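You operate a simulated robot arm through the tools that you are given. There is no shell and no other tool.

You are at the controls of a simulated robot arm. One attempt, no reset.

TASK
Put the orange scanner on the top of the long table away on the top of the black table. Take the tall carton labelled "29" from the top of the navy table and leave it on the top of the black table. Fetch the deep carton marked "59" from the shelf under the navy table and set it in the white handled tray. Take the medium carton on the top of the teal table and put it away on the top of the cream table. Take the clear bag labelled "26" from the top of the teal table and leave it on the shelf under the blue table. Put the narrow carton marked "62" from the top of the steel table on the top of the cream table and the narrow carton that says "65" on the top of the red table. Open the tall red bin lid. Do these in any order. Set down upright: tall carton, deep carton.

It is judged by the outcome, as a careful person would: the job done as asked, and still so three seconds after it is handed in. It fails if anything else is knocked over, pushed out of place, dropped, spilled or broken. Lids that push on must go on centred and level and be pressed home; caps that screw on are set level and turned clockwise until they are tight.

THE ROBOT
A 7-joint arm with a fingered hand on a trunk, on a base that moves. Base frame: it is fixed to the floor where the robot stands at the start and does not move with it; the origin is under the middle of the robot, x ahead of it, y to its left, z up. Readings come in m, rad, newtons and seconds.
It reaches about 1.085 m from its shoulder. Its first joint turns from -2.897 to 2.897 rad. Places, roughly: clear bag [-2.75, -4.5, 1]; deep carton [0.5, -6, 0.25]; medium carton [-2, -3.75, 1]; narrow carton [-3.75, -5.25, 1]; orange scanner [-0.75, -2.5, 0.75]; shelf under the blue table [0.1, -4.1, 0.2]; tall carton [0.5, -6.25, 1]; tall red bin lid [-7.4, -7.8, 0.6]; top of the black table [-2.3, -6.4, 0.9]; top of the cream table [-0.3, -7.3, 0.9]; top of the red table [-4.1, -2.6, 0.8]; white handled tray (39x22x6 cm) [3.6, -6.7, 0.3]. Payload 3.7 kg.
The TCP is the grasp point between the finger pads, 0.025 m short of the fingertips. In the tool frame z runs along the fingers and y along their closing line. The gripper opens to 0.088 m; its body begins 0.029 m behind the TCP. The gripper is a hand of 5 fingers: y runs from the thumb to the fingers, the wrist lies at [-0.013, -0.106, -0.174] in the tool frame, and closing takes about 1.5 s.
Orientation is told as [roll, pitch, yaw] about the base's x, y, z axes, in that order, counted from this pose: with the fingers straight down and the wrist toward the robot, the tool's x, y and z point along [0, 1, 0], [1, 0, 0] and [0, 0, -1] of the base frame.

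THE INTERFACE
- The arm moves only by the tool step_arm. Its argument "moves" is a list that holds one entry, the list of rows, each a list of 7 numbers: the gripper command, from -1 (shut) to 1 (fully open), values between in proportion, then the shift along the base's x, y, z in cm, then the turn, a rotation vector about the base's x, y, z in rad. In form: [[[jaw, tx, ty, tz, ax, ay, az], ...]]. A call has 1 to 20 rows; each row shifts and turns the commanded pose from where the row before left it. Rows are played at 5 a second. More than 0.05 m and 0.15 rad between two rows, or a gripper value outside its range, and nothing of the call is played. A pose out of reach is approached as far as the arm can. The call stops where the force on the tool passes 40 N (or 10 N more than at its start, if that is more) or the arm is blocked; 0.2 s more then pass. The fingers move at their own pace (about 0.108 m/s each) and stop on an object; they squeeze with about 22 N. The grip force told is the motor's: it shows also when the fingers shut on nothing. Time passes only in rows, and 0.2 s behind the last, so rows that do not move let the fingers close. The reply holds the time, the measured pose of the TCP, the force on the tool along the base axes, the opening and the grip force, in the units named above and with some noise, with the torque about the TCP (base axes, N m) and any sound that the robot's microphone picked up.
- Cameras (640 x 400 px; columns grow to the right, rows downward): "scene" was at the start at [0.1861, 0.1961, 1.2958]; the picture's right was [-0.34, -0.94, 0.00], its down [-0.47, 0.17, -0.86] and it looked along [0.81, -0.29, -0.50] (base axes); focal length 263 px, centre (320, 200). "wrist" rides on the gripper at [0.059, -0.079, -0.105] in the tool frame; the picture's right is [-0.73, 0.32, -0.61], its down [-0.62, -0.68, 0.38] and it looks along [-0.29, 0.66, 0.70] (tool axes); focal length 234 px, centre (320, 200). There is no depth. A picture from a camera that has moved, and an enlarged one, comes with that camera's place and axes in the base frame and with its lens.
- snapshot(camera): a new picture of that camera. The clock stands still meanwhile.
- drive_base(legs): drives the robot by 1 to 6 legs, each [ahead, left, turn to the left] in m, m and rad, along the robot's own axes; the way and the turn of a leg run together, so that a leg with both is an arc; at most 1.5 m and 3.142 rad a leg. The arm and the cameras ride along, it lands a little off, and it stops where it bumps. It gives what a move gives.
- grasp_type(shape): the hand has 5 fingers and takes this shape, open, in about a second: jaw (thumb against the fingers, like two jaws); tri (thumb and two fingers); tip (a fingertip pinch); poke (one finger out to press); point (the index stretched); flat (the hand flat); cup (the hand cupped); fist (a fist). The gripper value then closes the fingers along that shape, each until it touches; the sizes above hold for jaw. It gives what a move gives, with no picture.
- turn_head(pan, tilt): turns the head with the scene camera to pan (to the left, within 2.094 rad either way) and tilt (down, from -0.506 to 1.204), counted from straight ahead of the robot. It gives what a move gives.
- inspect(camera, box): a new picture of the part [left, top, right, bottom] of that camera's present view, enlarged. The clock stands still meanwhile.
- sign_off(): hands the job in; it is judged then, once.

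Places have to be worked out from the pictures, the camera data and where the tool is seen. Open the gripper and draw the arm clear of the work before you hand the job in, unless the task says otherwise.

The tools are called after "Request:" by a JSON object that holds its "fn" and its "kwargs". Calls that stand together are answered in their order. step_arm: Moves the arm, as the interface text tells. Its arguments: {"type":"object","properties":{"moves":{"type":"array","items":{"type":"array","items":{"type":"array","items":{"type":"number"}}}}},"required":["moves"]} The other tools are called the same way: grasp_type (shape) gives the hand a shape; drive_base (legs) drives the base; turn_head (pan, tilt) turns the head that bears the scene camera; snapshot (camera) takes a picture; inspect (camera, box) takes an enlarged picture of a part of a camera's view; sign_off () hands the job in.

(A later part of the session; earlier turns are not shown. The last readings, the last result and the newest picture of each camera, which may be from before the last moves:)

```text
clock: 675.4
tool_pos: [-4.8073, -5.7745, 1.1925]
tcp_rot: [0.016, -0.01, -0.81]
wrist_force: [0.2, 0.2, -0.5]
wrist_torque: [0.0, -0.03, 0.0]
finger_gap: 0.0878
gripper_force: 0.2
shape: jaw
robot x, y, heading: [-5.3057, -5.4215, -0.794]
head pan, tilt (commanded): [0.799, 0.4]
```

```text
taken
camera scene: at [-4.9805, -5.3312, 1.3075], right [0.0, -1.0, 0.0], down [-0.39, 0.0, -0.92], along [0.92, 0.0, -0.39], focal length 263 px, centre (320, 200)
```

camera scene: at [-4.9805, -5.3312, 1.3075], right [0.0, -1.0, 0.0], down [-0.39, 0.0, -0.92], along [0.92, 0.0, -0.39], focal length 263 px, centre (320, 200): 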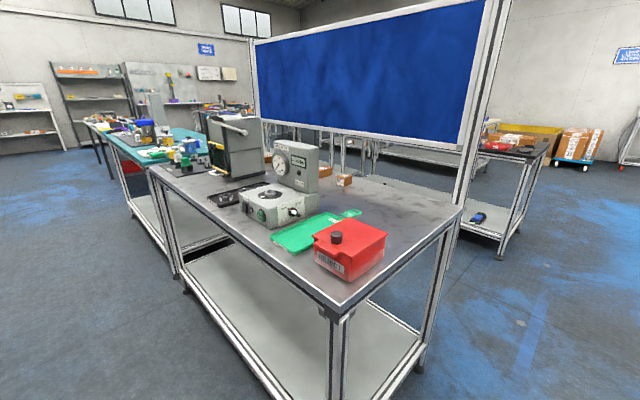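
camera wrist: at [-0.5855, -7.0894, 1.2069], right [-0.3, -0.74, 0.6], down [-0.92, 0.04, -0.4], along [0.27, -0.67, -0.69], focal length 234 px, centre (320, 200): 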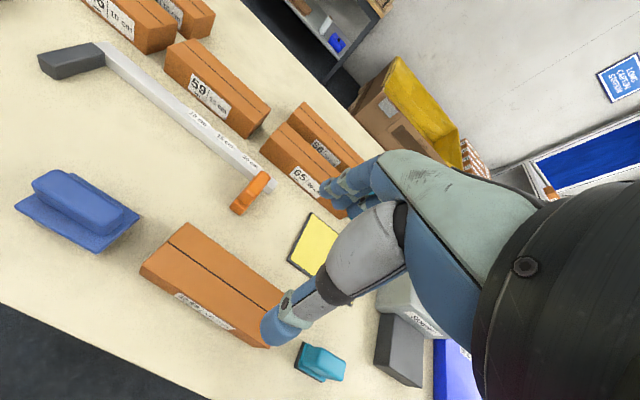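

From this side the gauge machine blocks access, so I'll reach in under the panel from the first aisle with a tilted hand (as I did at the yellow table). I drive back round.

Request:
{"fn": "drive_base", "kwargs": {"legs": [[0.95, 0.0, 0.009], [0.93, 0.0, 0.0], [0.0, 0.0, -0.785], [0.0, 0.0, -0.785], [-0.85, 0.0, 0.0], [-0.8, 0.0, 0.0]]}}

Request:
{"fn": "turn_head", "kwargs": {"pan": -1.0, "tilt": 0.5}}

Request:
{"fn": "snapshot", "kwargs": {"camera": "scene"}}

Request:
{"fn": "turn_head", "kwargs": {"pan": -1.7, "tilt": 0.5}}

Request:
{"fn": "snapshot", "kwargs": {"camera": "scene"}}

```text
clock: 696.9
tool_pos: [-3.1694, -6.0924, 1.192]
tcp_rot: [0.017, -0.011, -2.387]
wrist_force: [-0.6, -0.6, -0.2]
wrist_torque: [0.0, 0.0, 0.01]
finger_gap: 0.0878
gripper_force: 0.0
shape: jaw
robot x, y, heading: [-2.808, -5.6008, -2.377]
head pan, tilt (commanded): [0.799, 0.4]
```

```text
clock: 698.7
tool_pos: [-3.1706, -6.0916, 1.1925]
tcp_rot: [0.015, -0.009, -2.387]
wrist_force: [-0.2, -0.4, 0.4]
wrist_torque: [-0.06, -0.02, 0.0]
finger_gap: 0.0878
gripper_force: 0.0
shape: jaw
robot x, y, heading: [-2.8106, -5.594, -2.378]
head pan, tilt (commanded): [-1.0, 0.499]
```

```text
taken
camera scene: at [-2.8132, -5.8059, 1.2984], right [0.23, 0.97, 0.0], down [0.47, -0.11, -0.88], along [-0.85, 0.2, -0.48], focal length 263 px, centre (320, 200)
```

scene: 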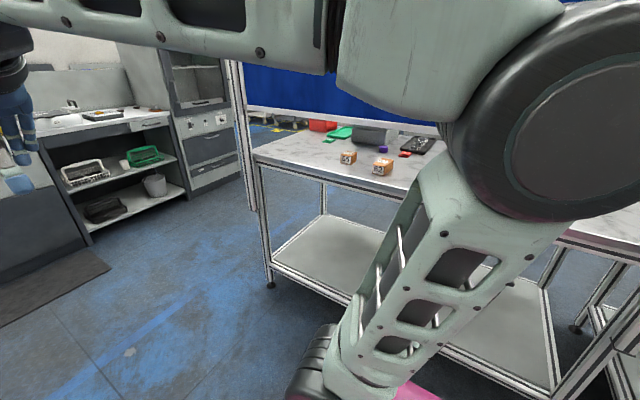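

```text
clock: 699.8
tool_pos: [-3.1688, -6.0923, 1.193]
tcp_rot: [0.015, -0.011, -2.388]
wrist_force: [-0.7, 0.3, 0.3]
wrist_torque: [-0.03, 0.02, 0.0]
finger_gap: 0.0876
gripper_force: 0.1
shape: jaw
robot x, y, heading: [-2.8105, -5.5953, -2.372]
head pan, tilt (commanded): [-1.7, 0.499]
```

```text
taken
camera scene: at [-2.7789, -5.7538, 1.2984], right [0.8, 0.6, 0.0], down [0.29, -0.38, -0.88], along [-0.52, 0.7, -0.48], focal length 263 px, centre (320, 200)
```

scene: 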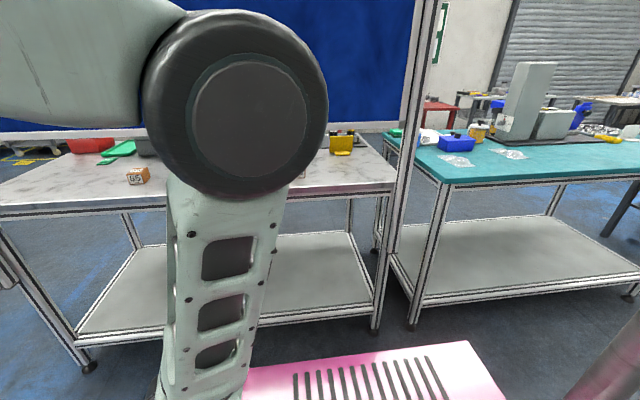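

I zoom in on the two narrow cartons to see their size and orientation.

Request:
{"fn": "turn_head", "kwargs": {"pan": -1.05, "tilt": 0.5}}

Request:
{"fn": "inspect", "kwargs": {"camera": "scene", "box": [240, 90, 440, 215]}}

```text
clock: 700.8
tool_pos: [-3.1687, -6.0916, 1.1925]
tcp_rot: [0.015, -0.01, -2.387]
wrist_force: [0.7, -0.3, -0.1]
wrist_torque: [0.03, 0.0, -0.02]
finger_gap: 0.0878
gripper_force: 0.0
shape: jaw
robot x, y, heading: [-2.8104, -5.5933, -2.375]
head pan, tilt (commanded): [-1.051, 0.499]
```

```text
3.20 times, centred on (340, 152) of scene
camera zoom: at [-2.812, -5.8013, 1.2984], right [0.28, 0.96, 0.0], down [0.46, -0.13, -0.88], along [-0.84, 0.25, -0.48], focal length 842 px, centre (256, 352)
```

zoom: 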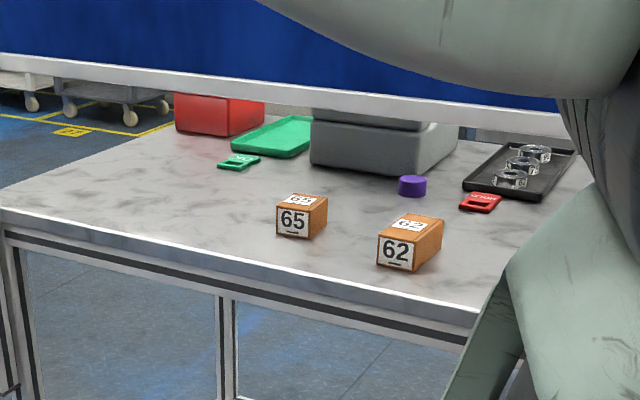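

The narrow cartons lie with their long axis across the table and their numbered ends toward this aisle. The best access is from the table's free end, reaching along between the panel and the machine. I drive there and turn (rightwards) to face along the table.

Request:
{"fn": "drive_base", "kwargs": {"legs": [[0.9, 0.0, 0.018], [0.9, 0.0, 0.0], [0.0, -0.87, 0.0], [0.0, 0.0, -1.0], [0.0, 0.0, -1.07], [0.0, 0.0, -1.07]]}}

Request:
{"fn": "turn_head", "kwargs": {"pan": 0.0, "tilt": 0.6}}

Request:
{"fn": "snapshot", "kwargs": {"camera": "scene"}}

```text
clock: 722.3
tool_pos: [-4.3473, -5.7762, 1.1937]
tcp_rot: [0.017, -0.01, 0.723]
wrist_force: [0.3, 0.2, -0.8]
wrist_torque: [0.0, -0.01, -0.03]
finger_gap: 0.088
gripper_force: 0.0
shape: jaw
robot x, y, heading: [-4.7212, -6.2603, 0.738]
head pan, tilt (commanded): [-1.051, 0.499]
```

```text
clock: 723.6
tool_pos: [-4.3467, -5.7762, 1.1924]
tcp_rot: [0.017, -0.012, 0.723]
wrist_force: [0.9, 0.1, -0.8]
wrist_torque: [-0.01, 0.03, 0.0]
finger_gap: 0.0877
gripper_force: 0.0
shape: jaw
robot x, y, heading: [-4.7219, -6.2625, 0.731]
head pan, tilt (commanded): [0.0, 0.6]
```

```text
taken
camera scene: at [-4.7324, -5.9644, 1.2893], right [0.67, -0.74, 0.0], down [-0.42, -0.38, -0.83], along [0.61, 0.55, -0.56], focal length 263 px, centre (320, 200)
```

scene: 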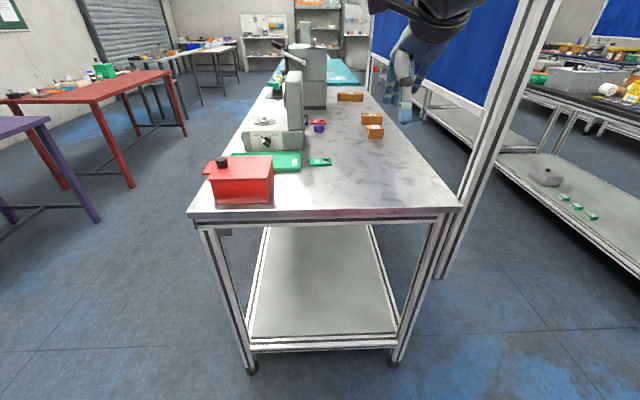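

Now I look along the table: both cartons are reachable along its right strip. I enlarge them.

Request:
{"fn": "inspect", "kwargs": {"camera": "scene", "box": [310, 80, 430, 155]}}

```text
5.33 times, centred on (370, 118) of scene
camera zoom: at [-4.7324, -5.9644, 1.2893], right [0.67, -0.74, 0.0], down [-0.42, -0.38, -0.83], along [0.61, 0.55, -0.56], focal length 1403 px, centre (53, 640)
```

zoom: 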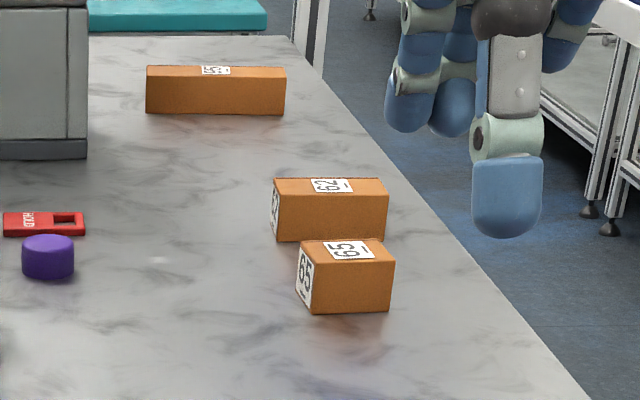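

Carton 62 is about 10×5 cm, 65 about 6×5 cm, both graspable across their 5 cm width from here. I straighten and move forward to the table's end.

Request:
{"fn": "drive_base", "kwargs": {"legs": [[0.0, 0.0, 0.054], [0.28, 0.0, 0.0]]}}

Request:
{"fn": "snapshot", "kwargs": {"camera": "wrist"}}

Request:
{"fn": "snapshot", "kwargs": {"camera": "scene"}}

```text
clock: 726.0
tool_pos: [-4.1771, -5.5555, 1.193]
tcp_rot: [0.016, -0.01, 0.782]
wrist_force: [0.0, 0.3, -0.4]
wrist_torque: [0.01, 0.01, 0.01]
finger_gap: 0.0878
gripper_force: 0.1
shape: jaw
robot x, y, heading: [-4.5263, -6.06, 0.794]
head pan, tilt (commanded): [0.0, 0.6]
```

```text
taken
camera wrist: at [-4.2748, -5.5709, 1.2979], right [0.74, -0.3, 0.6], down [-0.05, -0.92, -0.4], along [0.67, 0.27, -0.69], focal length 234 px, centre (320, 200)
```

wrist: 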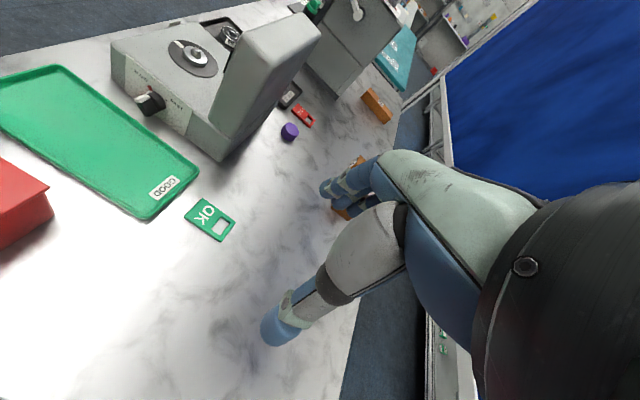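

```text
taken
camera scene: at [-4.5515, -5.7656, 1.2893], right [0.71, -0.7, 0.0], down [-0.4, -0.4, -0.83], along [0.58, 0.59, -0.56], focal length 263 px, centre (320, 200)
```

scene: 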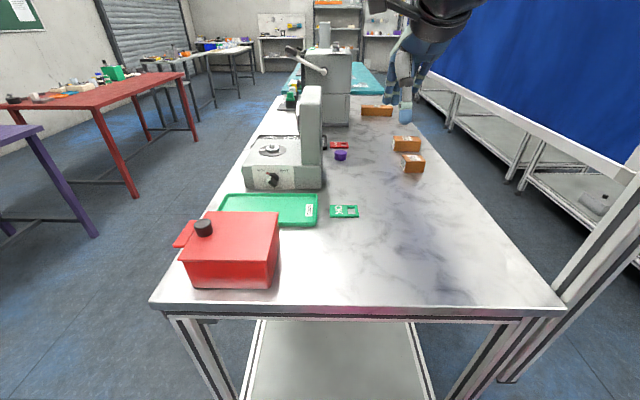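

Request:
{"fn": "inspect", "kwargs": {"camera": "scene", "box": [340, 95, 480, 183]}}

```text
4.55 times, centred on (410, 139) of scene
camera zoom: at [-4.5515, -5.7656, 1.2893], right [0.71, -0.7, 0.0], down [-0.4, -0.4, -0.83], along [0.58, 0.59, -0.56], focal length 1196 px, centre (-89, 477)
```

zoom: 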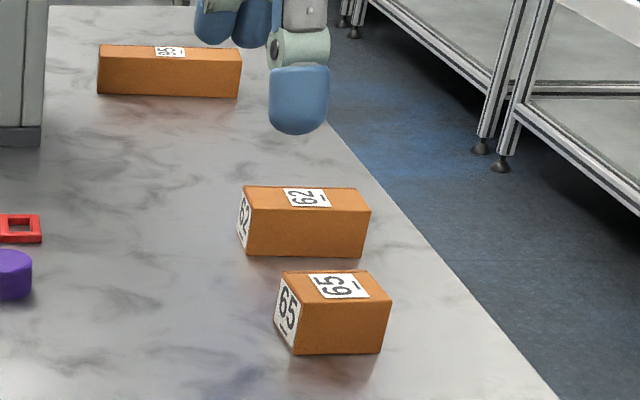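

Steel top is about z 0.90; carton 62's centre ≈ a 6.40, b 1.16. I bring the hand over it, passing above carton 65.

Request:
{"fn": "step_arm", "kwargs": {"moves": [[[1, 4.29, 1.906, -1.14, -0.018, -0.004, 0], [1, 4.29, 1.906, -1.14, 0, 0, 0], [1, 4.29, 1.906, -1.14, 0, 0, 0], [1, 4.29, 1.906, -1.14, 0, 0, 0], [1, 4.29, 1.906, -1.14, 0, 0, 0], [1, 4.29, 1.906, -1.14, 0, 0, 0], [1, 4.29, 1.906, -1.14, 0, 0, 0], [1, 4.29, 1.906, -1.14, 0, 0, 0], [1, 4.29, 1.906, -1.14, 0, 0, 0], [1, 4.29, 1.906, -1.14, 0, 0, 0], [1, 4.29, 1.906, -1.14, 0, 0, 0], [1, 0, 0, 0, 0, 0, 0]]]}}

Request:
{"fn": "snapshot", "kwargs": {"camera": "wrist"}}

Request:
{"fn": "snapshot", "kwargs": {"camera": "scene"}}

```text
clock: 728.6
tool_pos: [-3.7048, -5.3442, 1.0661]
tcp_rot: [0.0, 0.0, 0.781]
wrist_force: [0.1, 0.0, -0.8]
wrist_torque: [-0.03, 0.0, -0.01]
finger_gap: 0.0878
gripper_force: 0.0
shape: jaw
robot x, y, heading: [-4.5236, -6.0619, 0.792]
head pan, tilt (commanded): [0.0, 0.6]
```

```text
taken
camera wrist: at [-3.8029, -5.3587, 1.1712], right [0.74, -0.29, 0.61], down [-0.05, -0.92, -0.38], along [0.67, 0.26, -0.7], focal length 234 px, centre (320, 200)
```

wrist: 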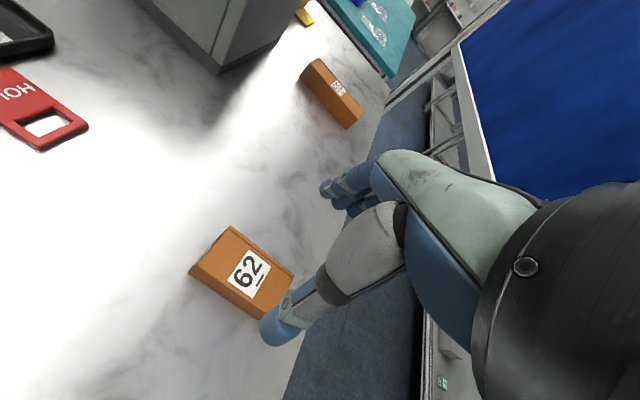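

```text
taken
camera scene: at [-4.5515, -5.7656, 1.2893], right [0.71, -0.7, 0.0], down [-0.4, -0.4, -0.83], along [0.58, 0.59, -0.56], focal length 263 px, centre (320, 200)
```

scene: 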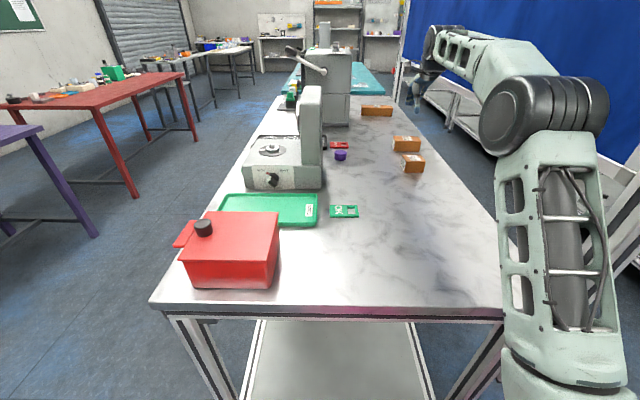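

The hand is centred over carton 62. I descend to z≈0.932 (fingertips just above the table) and close.

Request:
{"fn": "step_arm", "kwargs": {"moves": [[[1, 0, 0, -4, 0, 0, 0], [1, 0, 0, -4, 0, 0, 0], [1, 0, 0, -3, 0, 0, 0], [1, 0, 0, -1.5, 0, 0, 0], [1, 0, 0, -0.8, 0, 0, 0], [1, 0, 0, 0, 0, 0, 0]]]}}

Request:
{"fn": "snapshot", "kwargs": {"camera": "wrist"}}

```text
clock: 730.0
tool_pos: [-3.7067, -5.3442, 0.9334]
tcp_rot: [-0.001, -0.002, 0.78]
wrist_force: [-0.4, 0.3, 0.2]
wrist_torque: [-0.02, 0.01, -0.02]
finger_gap: 0.0878
gripper_force: 0.0
shape: jaw
robot x, y, heading: [-4.5253, -6.0597, 0.795]
head pan, tilt (commanded): [0.0, 0.6]
```

```text
taken
camera wrist: at [-3.8037, -5.3574, 1.038], right [0.74, -0.29, 0.61], down [-0.05, -0.92, -0.38], along [0.67, 0.26, -0.7], focal length 234 px, centre (320, 200)
```

wrist: 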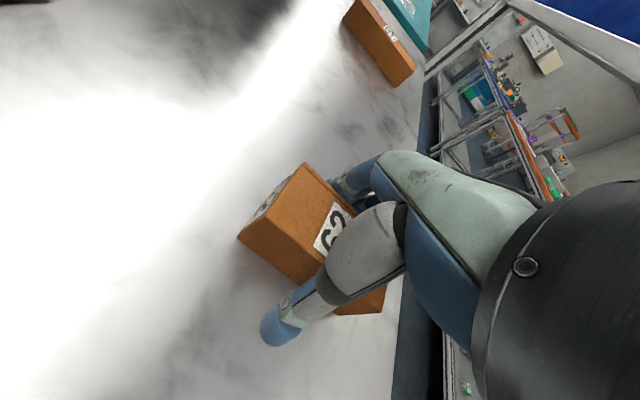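

Well placed and no contact. I close and lift.

Request:
{"fn": "step_arm", "kwargs": {"moves": [[[-1, 0, 0, 0, 0, 0, 0], [-1, 0, 0, 0, 0, 0, 0], [-1, 0, 0, 0, 0, 0, 0], [-1, 0, 0, 0, 0, 0, 0], [-1, 0, 0, 0, 0, 0, 0], [-1, 0, 0, 0, 0, 0, 0], [-1, 0, 0, 0, 0, 0, 0], [-1, 0, 0, 0, 0, 0, 0], [-1, 0, 0, 1, 0, 0, 0], [-1, 0, 0, 3, 0, 0, 0], [-1, 0, 0, 4, 0, 0, 0], [-1, 0, 0, 4, 0, 0, 0], [-1, 0, 0, 0, 0, 0, 0]]]}}

Request:
{"fn": "snapshot", "kwargs": {"camera": "wrist"}}

```text
clock: 732.8
tool_pos: [-3.7054, -5.3481, 1.0543]
tcp_rot: [0.0, 0.0, 0.779]
wrist_force: [0.3, -0.4, -1.3]
wrist_torque: [0.03, 0.01, 0.0]
finger_gap: 0.0442
gripper_force: 22.6
shape: jaw
robot x, y, heading: [-4.5214, -6.0586, 0.789]
head pan, tilt (commanded): [0.0, 0.6]
```

```text
taken
camera wrist: at [-3.8039, -5.3617, 1.1593], right [0.74, -0.29, 0.61], down [-0.05, -0.92, -0.38], along [0.67, 0.26, -0.7], focal length 234 px, centre (320, 200)
```

wrist: 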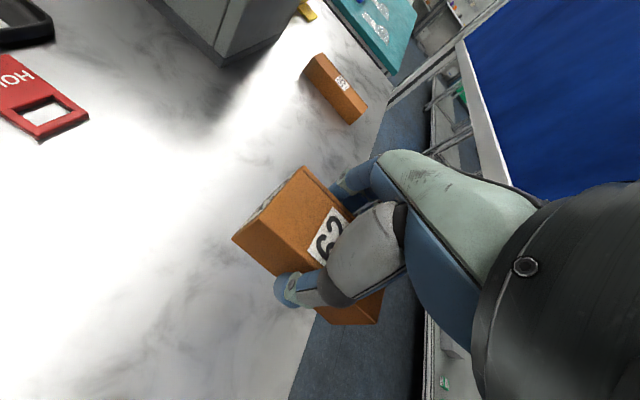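

Carton 62 is held. I retract over the table end, back the robot off, and strafe across toward the cream table's aisle.

Request:
{"fn": "step_arm", "kwargs": {"moves": [[[-1, -4.29, -1.906, 0.7, 0, 0, 0], [-1, -4.29, -1.906, 0.7, 0, 0, 0], [-1, -4.29, -1.906, 0.7, 0, 0, 0], [-1, -4.29, -1.906, 0.7, 0, 0, 0], [-1, -4.29, -1.906, 0.7, 0, 0, 0], [-1, -4.29, -1.906, 0.7, 0, 0, 0], [-1, -4.29, -1.906, 0.7, 0, 0, 0], [-1, -4.29, -1.906, 0.7, 0, 0, 0], [-1, -4.29, -1.906, 0.7, 0, 0, 0], [-1, -4.29, -1.906, 0.7, 0, 0, 0], [-1, -4.29, -1.906, 0.7, 0, 0, 0], [-1, 0, 0, 0, 0, 0, 0]]]}}

Request:
{"fn": "drive_base", "kwargs": {"legs": [[-0.32, 0.0, 0.0], [0.0, -1.42, 0.0], [0.0, -1.42, 0.0]]}}

Request:
{"fn": "turn_head", "kwargs": {"pan": 0.0, "tilt": 0.4}}

Request:
{"fn": "snapshot", "kwargs": {"camera": "scene"}}

```text
clock: 735.4
tool_pos: [-4.1754, -5.5545, 1.1324]
tcp_rot: [-0.001, -0.002, 0.78]
wrist_force: [-0.3, -0.4, -2.7]
wrist_torque: [0.04, -0.02, 0.0]
finger_gap: 0.0442
gripper_force: 22.0
shape: jaw
robot x, y, heading: [-4.5297, -6.0627, 0.789]
head pan, tilt (commanded): [0.0, 0.6]
```

```text
clock: 750.7
tool_pos: [-2.4049, -7.7539, 1.134]
tcp_rot: [0.002, 0.0, 0.777]
wrist_force: [0.0, 0.9, -2.2]
wrist_torque: [0.03, -0.02, 0.04]
finger_gap: 0.0442
gripper_force: 21.9
shape: jaw
robot x, y, heading: [-2.7574, -8.2589, 0.789]
head pan, tilt (commanded): [0.0, 0.6]
```

```text
clock: 751.4
tool_pos: [-2.4137, -7.7632, 1.1368]
tcp_rot: [0.001, -0.01, 0.776]
wrist_force: [-0.7, 0.0, -2.7]
wrist_torque: [-0.03, -0.01, 0.02]
finger_gap: 0.0438
gripper_force: 22.4
shape: jaw
robot x, y, heading: [-2.7572, -8.2562, 0.789]
head pan, tilt (commanded): [0.0, 0.4]
```

```text
taken
camera scene: at [-2.7675, -7.9508, 1.309], right [0.71, -0.7, 0.0], down [-0.28, -0.28, -0.92], along [0.65, 0.65, -0.4], focal length 263 px, centre (320, 200)
```

scene: 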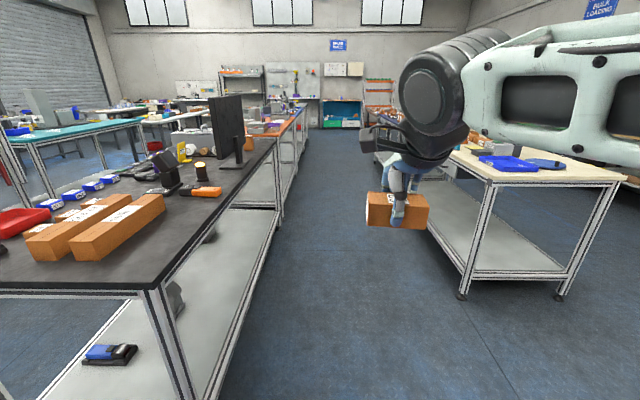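

I drive forward along the cream table's aisle.

Request:
{"fn": "drive_base", "kwargs": {"legs": [[1.15, -0.03, 0.0], [1.08, 0.0, 0.0]]}}

Request:
{"fn": "turn_head", "kwargs": {"pan": -1.3, "tilt": 0.6}}

Request:
{"fn": "snapshot", "kwargs": {"camera": "scene"}}

```text
clock: 762.5
tool_pos: [-0.7958, -6.2023, 1.1365]
tcp_rot: [0.001, -0.012, 0.76]
wrist_force: [0.0, -0.4, -2.5]
wrist_torque: [0.0, -0.01, 0.01]
finger_gap: 0.0441
gripper_force: 21.7
shape: jaw
robot x, y, heading: [-1.1444, -6.6936, 0.771]
head pan, tilt (commanded): [0.0, 0.4]
```

```text
clock: 764.0
tool_pos: [-0.795, -6.2014, 1.1364]
tcp_rot: [0.0, -0.012, 0.759]
wrist_force: [0.2, 0.1, -1.6]
wrist_torque: [0.01, -0.01, 0.01]
finger_gap: 0.044
gripper_force: 22.4
shape: jaw
robot x, y, heading: [-1.1469, -6.6906, 0.77]
head pan, tilt (commanded): [-1.3, 0.6]
```

```text
taken
camera scene: at [-1.1527, -6.5033, 1.2893], right [-0.5, -0.86, 0.0], down [-0.49, 0.28, -0.83], along [0.71, -0.42, -0.56], focal length 263 px, centre (320, 200)
```

scene: 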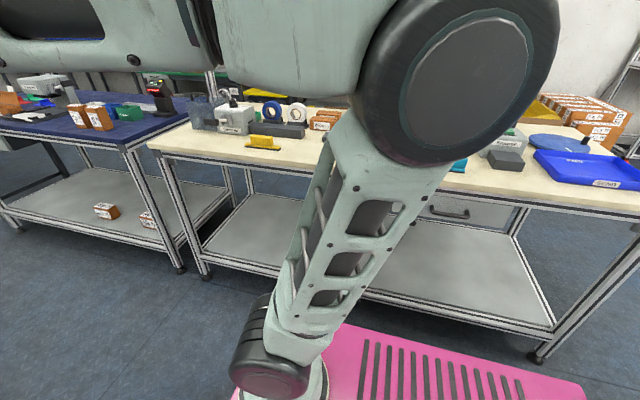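

I move 8 cm closer and then swing the carton to the right over the free spot left of the blue car.

Request:
{"fn": "drive_base", "kwargs": {"legs": [[0.0, -0.09, 0.015]]}}

```text
clock: 765.1
tool_pos: [-0.7391, -6.2606, 1.1372]
tcp_rot: [0.001, -0.012, 0.775]
wrist_force: [0.1, -0.5, -2.5]
wrist_torque: [0.02, -0.01, 0.0]
finger_gap: 0.0439
gripper_force: 21.5
shape: jaw
robot x, y, heading: [-1.083, -6.7564, 0.789]
head pan, tilt (commanded): [-1.3, 0.6]
```

Request:
{"fn": "step_arm", "kwargs": {"moves": [[[-1, 2.434, -4.019, 0.1, 0, 0, -0.0918], [-1, 2.434, -4.019, 0.1, 0, 0, -0.0918], [-1, 2.434, -4.019, 0.1, 0, 0, -0.0918], [-1, 2.434, -4.019, 0.1, 0, 0, -0.0918], [-1, 2.434, -4.019, 0.1, 0, 0, -0.0918], [-1, 2.434, -4.019, 0.1, 0, 0, -0.0918], [-1, 2.434, -4.019, 0.1, 0, 0, -0.0918], [-1, 2.434, -4.019, 0.1, 0, 0, -0.0918], [-1, 2.434, -4.019, 0.1, 0, 0, -0.0918], [-1, 2.434, -4.019, 0.1, 0, 0, -0.0918], [-1, 2.434, -4.019, 0.1, 0, 0, -0.0918], [-1, 2.434, -4.019, 0.1, 0, 0, -0.0918], [-1, 2.434, -4.019, 0.1, 0, 0, -0.0918], [-1, 2.434, -4.019, 0.1, 0, 0, -0.0918], [-1, 2.434, -4.019, 0.1, 0, 0, -0.0918], [-1, 2.434, -4.019, 0.1, 0, 0, -0.0918], [-1, 2.434, -4.019, 0.1, 0, 0, -0.0918], [-1, 0, 0, 0, 0, 0, 0]]]}}

Request:
{"fn": "snapshot", "kwargs": {"camera": "wrist"}}

Request:
{"fn": "snapshot", "kwargs": {"camera": "scene"}}

```text
clock: 768.9
tool_pos: [-0.3251, -6.9462, 1.152]
tcp_rot: [0.0, -0.013, -0.788]
wrist_force: [0.4, -0.8, -2.4]
wrist_torque: [0.0, -0.02, -0.03]
finger_gap: 0.0438
gripper_force: 22.1
shape: jaw
robot x, y, heading: [-1.0814, -6.7575, 0.783]
head pan, tilt (commanded): [-1.3, 0.6]
```

```text
taken
camera wrist: at [-0.3408, -6.8471, 1.2568], right [-0.29, -0.74, 0.61], down [-0.92, 0.04, -0.39], along [0.27, -0.68, -0.69], focal length 234 px, centre (320, 200)
```

wrist: 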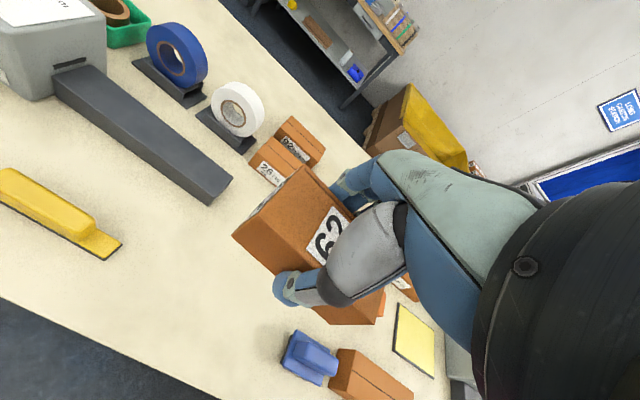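

```text
taken
camera scene: at [-1.0918, -6.5681, 1.2893], right [-0.49, -0.87, 0.0], down [-0.49, 0.28, -0.82], along [0.72, -0.4, -0.57], focal length 263 px, centre (320, 200)
```

scene: 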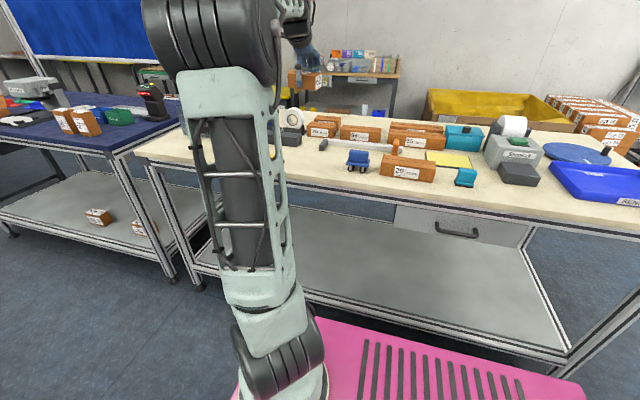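

The spot below is free. I lower to z≈0.93, then in small steps to contact.

Request:
{"fn": "step_arm", "kwargs": {"moves": [[[-1, 0, 0, -4.5, 0, 0, 0], [-1, 0, 0, -4.5, 0, 0, 0], [-1, 0, 0, -4.5, 0, 0, 0], [-1, 0, 0, -4.5, 0, 0, 0], [-1, 0, 0, -4, 0, 0, 0], [-1, 0, 0, 0, 0, 0, 0]]]}}

Request:
{"fn": "step_arm", "kwargs": {"moves": [[[-1, 0, 0, -1.5, 0, 0, 0], [-1, 0, 0, -0.7, 0, 0, 0], [-1, 0, 0, -0.5, 0, 0, 0], [-1, 0, 0, 0, 0, 0, 0]]]}}

```text
clock: 770.3
tool_pos: [-0.324, -6.9456, 0.9318]
tcp_rot: [0.0, -0.013, -0.786]
wrist_force: [0.1, 0.4, -1.4]
wrist_torque: [-0.02, -0.03, -0.01]
finger_gap: 0.0437
gripper_force: 21.9
shape: jaw
robot x, y, heading: [-1.0809, -6.757, 0.788]
head pan, tilt (commanded): [-1.3, 0.6]
```

```text
clock: 771.3
tool_pos: [-0.3253, -6.9447, 0.9067]
tcp_rot: [0.0, -0.013, -0.784]
wrist_force: [0.2, 0.6, -2.5]
wrist_torque: [0.05, 0.01, 0.0]
finger_gap: 0.0438
gripper_force: 22.1
shape: jaw
robot x, y, heading: [-1.0797, -6.7566, 0.787]
head pan, tilt (commanded): [-1.3, 0.6]
```

Request:
{"fn": "step_arm", "kwargs": {"moves": [[[-1, 0, 0, -0.5, 0, 0, 0], [-1, 0, 0, -0.5, 0, 0, 0], [-1, 0, 0, 0, 0, 0, 0]]]}}

Request:
{"fn": "step_arm", "kwargs": {"moves": [[[-1, 0, 0, -0.4, 0, 0, 0], [-1, 0, 0, -0.4, 0, 0, 0], [-1, 0, 0, 0, 0, 0, 0]]]}}

Request:
{"fn": "snapshot", "kwargs": {"camera": "wrist"}}

```text
clock: 772.1
tool_pos: [-0.325, -6.9453, 0.8992]
tcp_rot: [0.004, -0.019, -0.786]
wrist_force: [1.4, 2.5, 36.7]
wrist_torque: [0.02, 0.07, 0.07]
finger_gap: 0.0449
gripper_force: 22.1
shape: jaw
robot x, y, heading: [-1.0799, -6.7561, 0.788]
head pan, tilt (commanded): [-1.3, 0.6]
```

```text
clock: 772.6
tool_pos: [-0.3245, -6.9462, 0.8967]
tcp_rot: [0.004, -0.021, -0.785]
wrist_force: [-3.0, 3.2, 16.6]
wrist_torque: [0.14, 0.14, 0.0]
finger_gap: 0.0442
gripper_force: 22.1
shape: jaw
robot x, y, heading: [-1.0813, -6.754, 0.786]
head pan, tilt (commanded): [-1.3, 0.6]
stopped in row 2: the force on the tool passed its limit at 51 N (the readings are from after the stop); the commanded pose is now the measured one
```

```text
taken
camera wrist: at [-0.3413, -6.8469, 1.0], right [-0.3, -0.73, 0.61], down [-0.92, 0.04, -0.4], along [0.27, -0.68, -0.68], focal length 234 px, centre (320, 200)
```

wrist: 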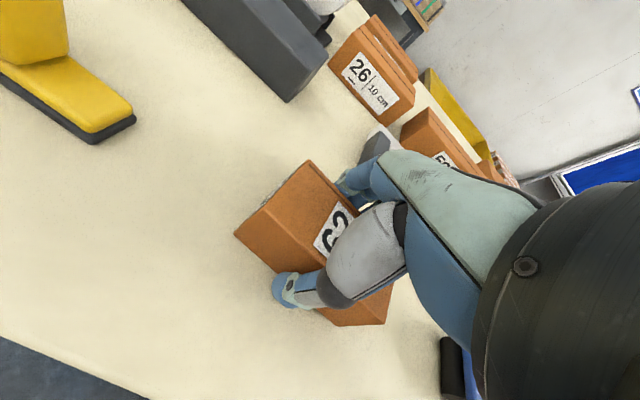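

Contact made. I ease up 3 mm, release and rise.

Request:
{"fn": "step_arm", "kwargs": {"moves": [[[-1, 0, 0, 0.4, 0, 0, 0], [0.2, 0, 0, 0, 0, 0, 0], [0.6, 0, 0, 0, 0, 0, 0], [0.7, 0, 0, 0, 0, 0, 0], [0.7, 0, 0, 0, 0, 0, 0], [0.7, 0, 0, 0, 0, 0, 0], [0.7, 0, 0, 1.5, 0, 0, 0], [0.7, 0, 0, 3, 0, 0, 0], [0.7, 0, 0, 4, 0, 0, 0], [1, 0, 0, 4, 0, 0, 0], [1, 0, 0, 4, 0, 0, 0], [1, 0, 0, 4, 0, 0, 0], [1, 0, 0, 3, 0, 0, 0]]]}}

Request:
{"fn": "snapshot", "kwargs": {"camera": "wrist"}}

```text
clock: 775.4
tool_pos: [-0.3266, -6.946, 1.1342]
tcp_rot: [0.002, -0.016, -0.786]
wrist_force: [0.1, 0.3, -1.0]
wrist_torque: [-0.01, 0.03, -0.03]
finger_gap: 0.0874
gripper_force: 0.1
shape: jaw
robot x, y, heading: [-1.081, -6.7534, 0.788]
head pan, tilt (commanded): [-1.3, 0.6]
```

```text
taken
camera wrist: at [-0.3423, -6.8471, 1.2375], right [-0.29, -0.74, 0.61], down [-0.92, 0.04, -0.4], along [0.27, -0.68, -0.69], focal length 234 px, centre (320, 200)
```

wrist: 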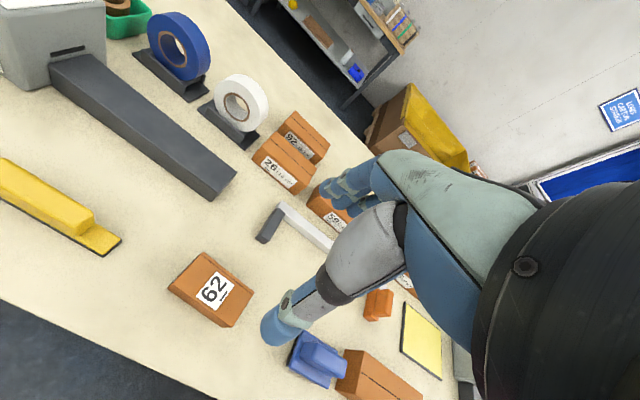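

Carton 62 sits on the cream table. I retract and go back for carton 65.

Request:
{"fn": "step_arm", "kwargs": {"moves": [[[1, -2.434, 4.019, 0.1, 0, 0, 0.0918], [1, -2.434, 4.019, 0.1, 0, 0, 0.0918], [1, -2.434, 4.019, 0.1, 0, 0, 0.0918], [1, -2.434, 4.019, 0.1, 0, 0, 0.0918], [1, -2.434, 4.019, 0.1, 0, 0, 0.0918], [1, -2.434, 4.019, 0.1, 0, 0, 0.0918], [1, -2.434, 4.019, 0.1, 0, 0, 0.0918], [1, -2.434, 4.019, 0.1, 0, 0, 0.0918], [1, -2.434, 4.019, 0.1, 0, 0, 0.0918], [1, -2.434, 4.019, 0.1, 0, 0, 0.0918], [1, -2.434, 4.019, 0.1, 0, 0, 0.0918], [1, -2.434, 4.019, 0.1, 0, 0, 0.0918], [1, -2.434, 4.019, 0.1, 0, 0, 0.0918], [1, -2.434, 4.019, 0.1, 0, 0, 0.0918], [1, -2.434, 4.019, 0.1, 0, 0, 0.0918], [1, -2.434, 4.019, 0.1, 0, 0, 0.0918], [1, -2.434, 4.019, 0.1, 0, 0, 0.0918], [1, 0, 0, 0, 0, 0, 0]]]}}

Request:
{"fn": "drive_base", "kwargs": {"legs": [[-1.1, 0.08, 0.0], [-1.15, 0.0, 0.0], [0.0, 1.42, 0.0], [0.0, 1.42, 0.0]]}}

Request:
{"fn": "turn_head", "kwargs": {"pan": 0.0, "tilt": 0.6}}

Request:
{"fn": "snapshot", "kwargs": {"camera": "scene"}}

```text
clock: 779.2
tool_pos: [-0.74, -6.2623, 1.1512]
tcp_rot: [0.003, -0.017, 0.776]
wrist_force: [0.5, -0.5, 0.1]
wrist_torque: [0.01, 0.05, 0.01]
finger_gap: 0.0875
gripper_force: 0.0
shape: jaw
robot x, y, heading: [-1.0831, -6.7567, 0.783]
head pan, tilt (commanded): [-1.3, 0.6]
```

```text
clock: 791.7
tool_pos: [-2.4523, -7.7092, 1.151]
tcp_rot: [0.003, -0.018, 0.886]
wrist_force: [0.5, 0.6, 0.3]
wrist_torque: [0.0, 0.01, 0.02]
finger_gap: 0.0876
gripper_force: 0.1
shape: jaw
robot x, y, heading: [-2.7387, -8.2387, 0.898]
head pan, tilt (commanded): [-1.3, 0.6]
stopped in leg 3: the robot was blocked; the commanded pose is now the measured one
```

```text
clock: 793.2
tool_pos: [-2.4512, -7.7091, 1.15]
tcp_rot: [0.004, -0.015, 0.887]
wrist_force: [0.1, -0.4, 0.4]
wrist_torque: [0.0, 0.02, 0.01]
finger_gap: 0.0876
gripper_force: 0.1
shape: jaw
robot x, y, heading: [-2.7367, -8.2386, 0.902]
head pan, tilt (commanded): [0.0, 0.6]
```

```text
taken
camera scene: at [-2.7954, -7.9483, 1.2893], right [0.78, -0.62, 0.0], down [-0.35, -0.44, -0.83], along [0.51, 0.65, -0.56], focal length 263 px, centre (320, 200)
```

scene: 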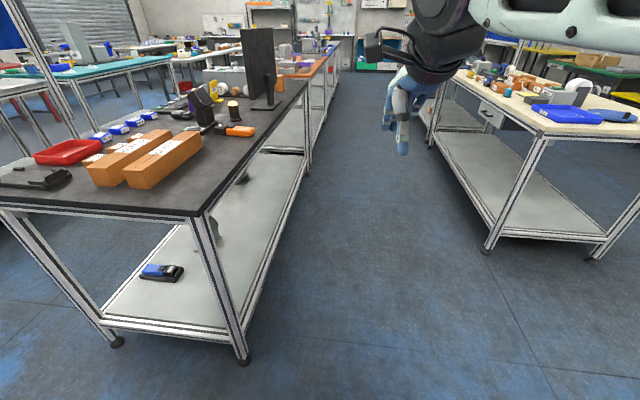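

The base was blocked and twisted slightly. I look to its left and rear to see what it met.

Request:
{"fn": "turn_head", "kwargs": {"pan": 1.5, "tilt": 0.9}}

Request:
{"fn": "snapshot", "kwargs": {"camera": "scene"}}

Request:
{"fn": "turn_head", "kwargs": {"pan": 2.09, "tilt": 0.7}}

Request:
{"fn": "snapshot", "kwargs": {"camera": "scene"}}

```text
clock: 794.8
tool_pos: [-2.4521, -7.7088, 1.1511]
tcp_rot: [0.004, -0.017, 0.886]
wrist_force: [-0.3, -0.4, -0.5]
wrist_torque: [-0.04, 0.02, 0.01]
finger_gap: 0.0877
gripper_force: 0.0
shape: jaw
robot x, y, heading: [-2.7353, -8.2365, 0.902]
head pan, tilt (commanded): [1.499, 0.901]
```

```text
taken
camera scene: at [-2.906, -7.9662, 1.2645], right [0.68, 0.74, 0.0], down [0.58, -0.53, -0.62], along [-0.46, 0.42, -0.78], focal length 263 px, centre (320, 200)
```

scene: 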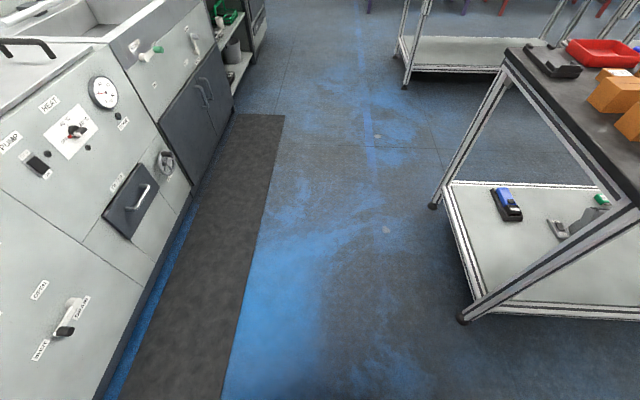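

```text
clock: 795.8
tool_pos: [-2.4527, -7.7097, 1.1508]
tcp_rot: [0.003, -0.017, 0.888]
wrist_force: [-0.5, -0.3, -0.1]
wrist_torque: [0.05, 0.0, 0.02]
finger_gap: 0.0878
gripper_force: 0.1
shape: jaw
robot x, y, heading: [-2.7357, -8.2406, 0.903]
head pan, tilt (commanded): [2.089, 0.7]
```

```text
taken
camera scene: at [-2.9344, -8.0043, 1.2807], right [0.15, 0.99, 0.0], down [0.64, -0.1, -0.76], along [-0.76, 0.12, -0.64], focal length 263 px, centre (320, 200)
```

scene: 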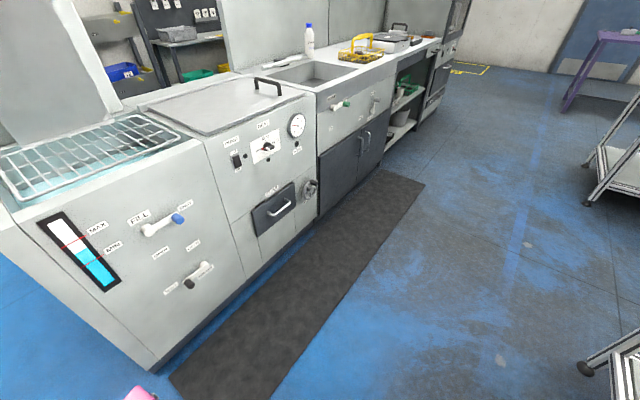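

The rear corner sits by the rubber mat; I move 0.2 m forward away from it, straighten the heading, and strafe again.

Request:
{"fn": "drive_base", "kwargs": {"legs": [[0.18, 0.0, 0.0], [0.0, 0.0, -0.115]]}}

Request:
{"fn": "drive_base", "kwargs": {"legs": [[0.0, 0.5, 0.0], [0.0, 1.15, 0.0], [0.0, 1.15, 0.0]]}}

```text
clock: 797.8
tool_pos: [-2.2847, -7.6057, 1.1515]
tcp_rot: [0.001, -0.017, 0.772]
wrist_force: [-0.3, 0.4, 0.0]
wrist_torque: [0.01, 0.03, 0.02]
finger_gap: 0.0876
gripper_force: 0.2
shape: jaw
robot x, y, heading: [-2.6294, -8.0997, 0.79]
head pan, tilt (commanded): [2.089, 0.7]
```

```text
clock: 809.8
tool_pos: [-4.0177, -5.8914, 1.1514]
tcp_rot: [0.0, -0.013, 0.776]
wrist_force: [3.9, -13.3, -0.7]
wrist_torque: [0.71, 0.22, 0.37]
finger_gap: 0.088
gripper_force: 0.1
shape: jaw
robot x, y, heading: [-4.3591, -6.3862, 0.799]
head pan, tilt (commanded): [2.089, 0.7]
stopped in leg 3: the force on the tool passed its limit at 86 N (the readings are from after the stop); the commanded pose is now the measured one
```

The hand met the panel's post at the table corner. I back off immediately and look.

Request:
{"fn": "drive_base", "kwargs": {"legs": [[0.0, -0.08, 0.0]]}}

Request:
{"fn": "turn_head", "kwargs": {"pan": 0.3, "tilt": 0.4}}

Request:
{"fn": "snapshot", "kwargs": {"camera": "scene"}}

Request:
{"fn": "snapshot", "kwargs": {"camera": "wrist"}}

```text
clock: 810.9
tool_pos: [-3.9608, -5.9472, 1.1514]
tcp_rot: [-0.001, -0.014, 0.777]
wrist_force: [0.3, -0.5, -0.1]
wrist_torque: [-0.02, -0.02, 0.02]
finger_gap: 0.088
gripper_force: 0.1
shape: jaw
robot x, y, heading: [-4.3018, -6.444, 0.799]
head pan, tilt (commanded): [2.089, 0.7]
```

```text
clock: 812.7
tool_pos: [-3.9615, -5.9463, 1.1502]
tcp_rot: [-0.003, -0.013, 0.777]
wrist_force: [0.0, -0.4, 0.1]
wrist_torque: [0.01, 0.0, 0.04]
finger_gap: 0.0877
gripper_force: 0.0
shape: jaw
robot x, y, heading: [-4.3054, -6.4398, 0.799]
head pan, tilt (commanded): [0.3, 0.4]
```

```text
taken
camera scene: at [-4.3511, -6.128, 1.3075], right [0.89, -0.45, 0.0], down [-0.18, -0.35, -0.92], along [0.42, 0.82, -0.39], focal length 263 px, centre (320, 200)
```

scene: 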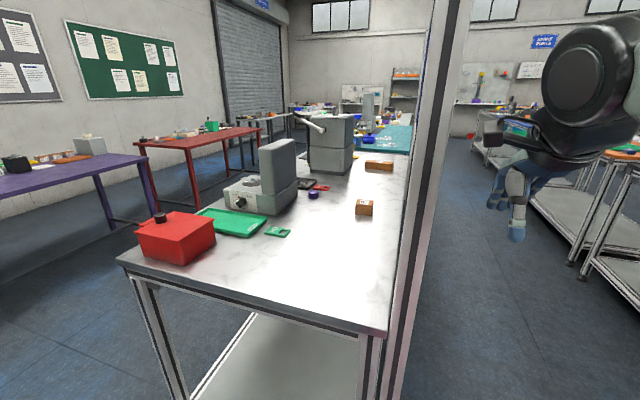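

```text
taken
camera wrist: at [-4.0602, -5.9608, 1.2545], right [0.73, -0.3, 0.61], down [-0.04, -0.92, -0.39], along [0.68, 0.26, -0.69], focal length 234 px, centre (320, 200)
```

wrist: 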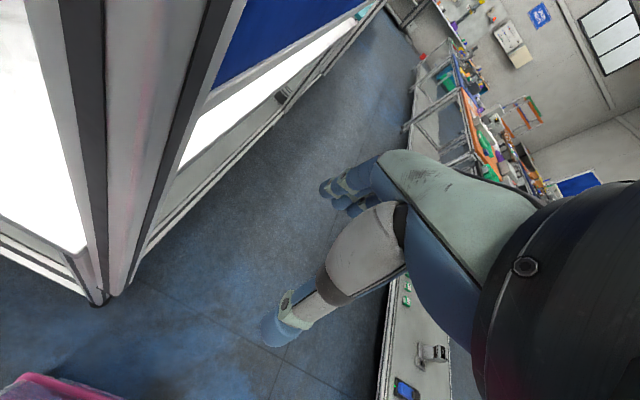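

The table and its items look undisturbed. I back off further from the post, then strafe and come in as before.

Request:
{"fn": "drive_base", "kwargs": {"legs": [[-0.24, 0.0, -0.012], [0.0, 0.42, 0.0], [0.34, 0.0, 0.0]]}}

Request:
{"fn": "turn_head", "kwargs": {"pan": 0.0, "tilt": 0.6}}

Request:
{"fn": "snapshot", "kwargs": {"camera": "scene"}}

Request:
{"fn": "inspect", "kwargs": {"camera": "scene", "box": [340, 95, 480, 183]}}

```text
clock: 818.4
tool_pos: [-4.1781, -5.5968, 1.1507]
tcp_rot: [-0.002, -0.016, 0.755]
wrist_force: [0.2, 1.0, 0.2]
wrist_torque: [0.0, -0.03, -0.04]
finger_gap: 0.0878
gripper_force: 0.0
shape: jaw
robot x, y, heading: [-4.5262, -6.0823, 0.778]
head pan, tilt (commanded): [0.3, 0.4]
```

```text
clock: 819.2
tool_pos: [-4.1778, -5.5967, 1.1503]
tcp_rot: [-0.003, -0.015, 0.754]
wrist_force: [0.1, -0.1, -0.4]
wrist_torque: [0.0, 0.0, 0.0]
finger_gap: 0.0878
gripper_force: 0.0
shape: jaw
robot x, y, heading: [-4.5258, -6.0802, 0.781]
head pan, tilt (commanded): [0.0, 0.6]
```

```text
taken
camera scene: at [-4.5527, -5.7891, 1.2894], right [0.7, -0.71, 0.0], down [-0.4, -0.4, -0.83], along [0.59, 0.58, -0.56], focal length 263 px, centre (320, 200)
```

scene: 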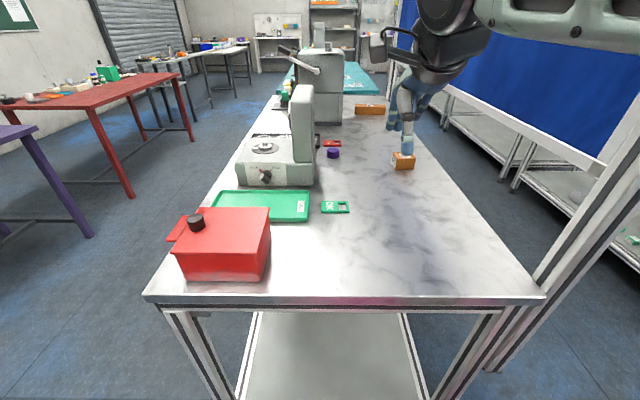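

```text
4.55 times, centred on (410, 139) of scene
camera zoom: at [-4.5527, -5.7891, 1.2894], right [0.7, -0.71, 0.0], down [-0.4, -0.4, -0.83], along [0.59, 0.58, -0.56], focal length 1196 px, centre (-89, 477)
```

zoom: 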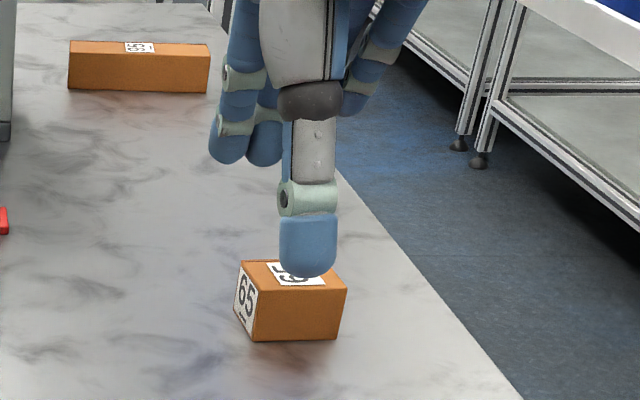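

Table and carton 65 are where they were. I bring the hand over carton 65.

Request:
{"fn": "step_arm", "kwargs": {"moves": [[[1, 4.369, 1.917, -1.1, -0.008, 0.013, 0.004], [1, 4.369, 1.917, -1.1, 0, 0, 0.004], [1, 4.369, 1.917, -1.1, 0, 0, 0.004], [1, 4.369, 1.917, -1.1, 0, 0, 0.004], [1, 4.369, 1.917, -1.1, 0, 0, 0.004], [1, 4.369, 1.917, -1.1, 0, 0, 0.004], [1, 4.369, 1.917, -1.1, 0, 0, 0.004], [1, 4.369, 1.917, -1.1, 0, 0, 0.004], [1, 0, 0, 0, 0, 0, 0]]]}}

Request:
{"fn": "snapshot", "kwargs": {"camera": "wrist"}}

```text
clock: 821.2
tool_pos: [-3.8253, -5.4425, 1.0618]
tcp_rot: [0.001, 0.0, 0.787]
wrist_force: [0.2, -0.4, -0.2]
wrist_torque: [0.01, 0.02, 0.01]
finger_gap: 0.0881
gripper_force: 0.1
shape: jaw
robot x, y, heading: [-4.5272, -6.0818, 0.779]
head pan, tilt (commanded): [0.0, 0.6]
```

```text
taken
camera wrist: at [-3.9243, -5.4566, 1.1666], right [0.74, -0.28, 0.61], down [-0.04, -0.92, -0.38], along [0.67, 0.26, -0.7], focal length 234 px, centre (320, 200)
```

wrist: 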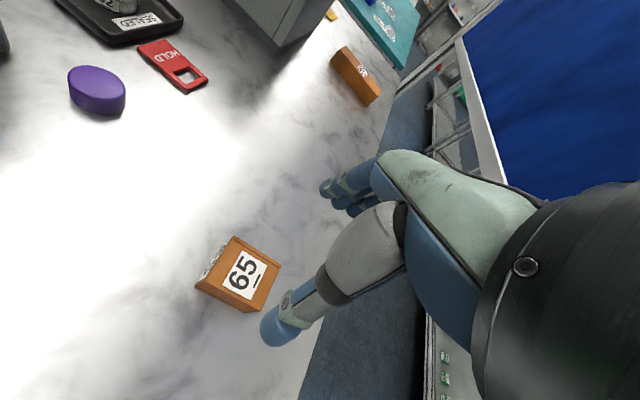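

Aligned. I descend and grasp carton 65.

Request:
{"fn": "step_arm", "kwargs": {"moves": [[[1, -0.9, 0.1, -4, 0, 0, 0], [1, 0, 0, -4, 0, 0, 0], [1, 0, 0, -3, 0, 0, 0], [1, 0, 0, -1.3, 0, 0, 0], [1, 0, 0, -0.6, 0, 0, 0], [1, 0, 0, 0, 0, 0, 0], [-1, 0, 0, 0, 0, 0, 0], [-1, 0, 0, 0, 0, 0, 0], [-1, 0, 0, 0, 0, 0, 0], [-1, 0, 0, 0, 0, 0, 0], [-1, 0, 0, 0, 0, 0, 0], [-1, 0, 0, 0, 0, 0, 0], [-1, 0, 0, 0, 0, 0, 0], [-1, 0, 0, 0, 0, 0, 0]]]}}

Request:
{"fn": "step_arm", "kwargs": {"moves": [[[-1, 0, 0, 1, 0, 0, 0], [-1, 0, 0, 3, 0, 0, 0], [-1, 0, 0, 4, 0, 0, 0], [-1, 0, 0, 4, 0, 0, 0], [-1, 0, 0, 0, 0, 0, 0]]]}}

Request:
{"fn": "snapshot", "kwargs": {"camera": "wrist"}}

```text
clock: 824.2
tool_pos: [-3.8378, -5.4429, 0.9335]
tcp_rot: [0.002, -0.001, 0.788]
wrist_force: [0.2, 0.4, -0.2]
wrist_torque: [0.01, -0.02, -0.02]
finger_gap: 0.0445
gripper_force: 22.1
shape: jaw
robot x, y, heading: [-4.5321, -6.0846, 0.779]
head pan, tilt (commanded): [0.0, 0.6]
```

```text
clock: 825.4
tool_pos: [-3.8374, -5.4405, 1.0577]
tcp_rot: [0.003, -0.001, 0.786]
wrist_force: [0.0, -0.1, -1.4]
wrist_torque: [-0.02, -0.01, -0.04]
finger_gap: 0.0443
gripper_force: 21.6
shape: jaw
robot x, y, heading: [-4.5288, -6.0846, 0.784]
head pan, tilt (commanded): [0.0, 0.6]
```

```text
taken
camera wrist: at [-3.935, -5.4555, 1.1617], right [0.74, -0.28, 0.61], down [-0.04, -0.92, -0.38], along [0.67, 0.26, -0.7], focal length 234 px, centre (320, 200)
```

wrist: 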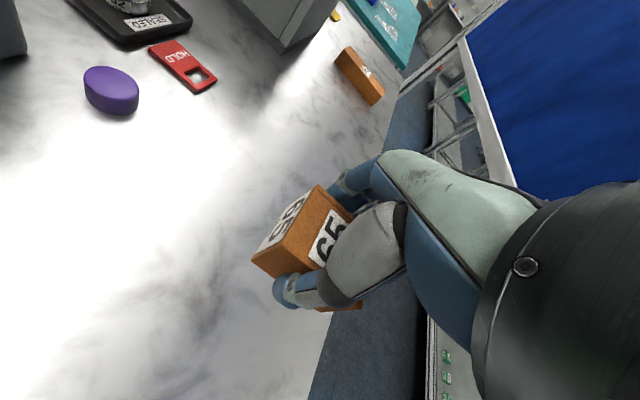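

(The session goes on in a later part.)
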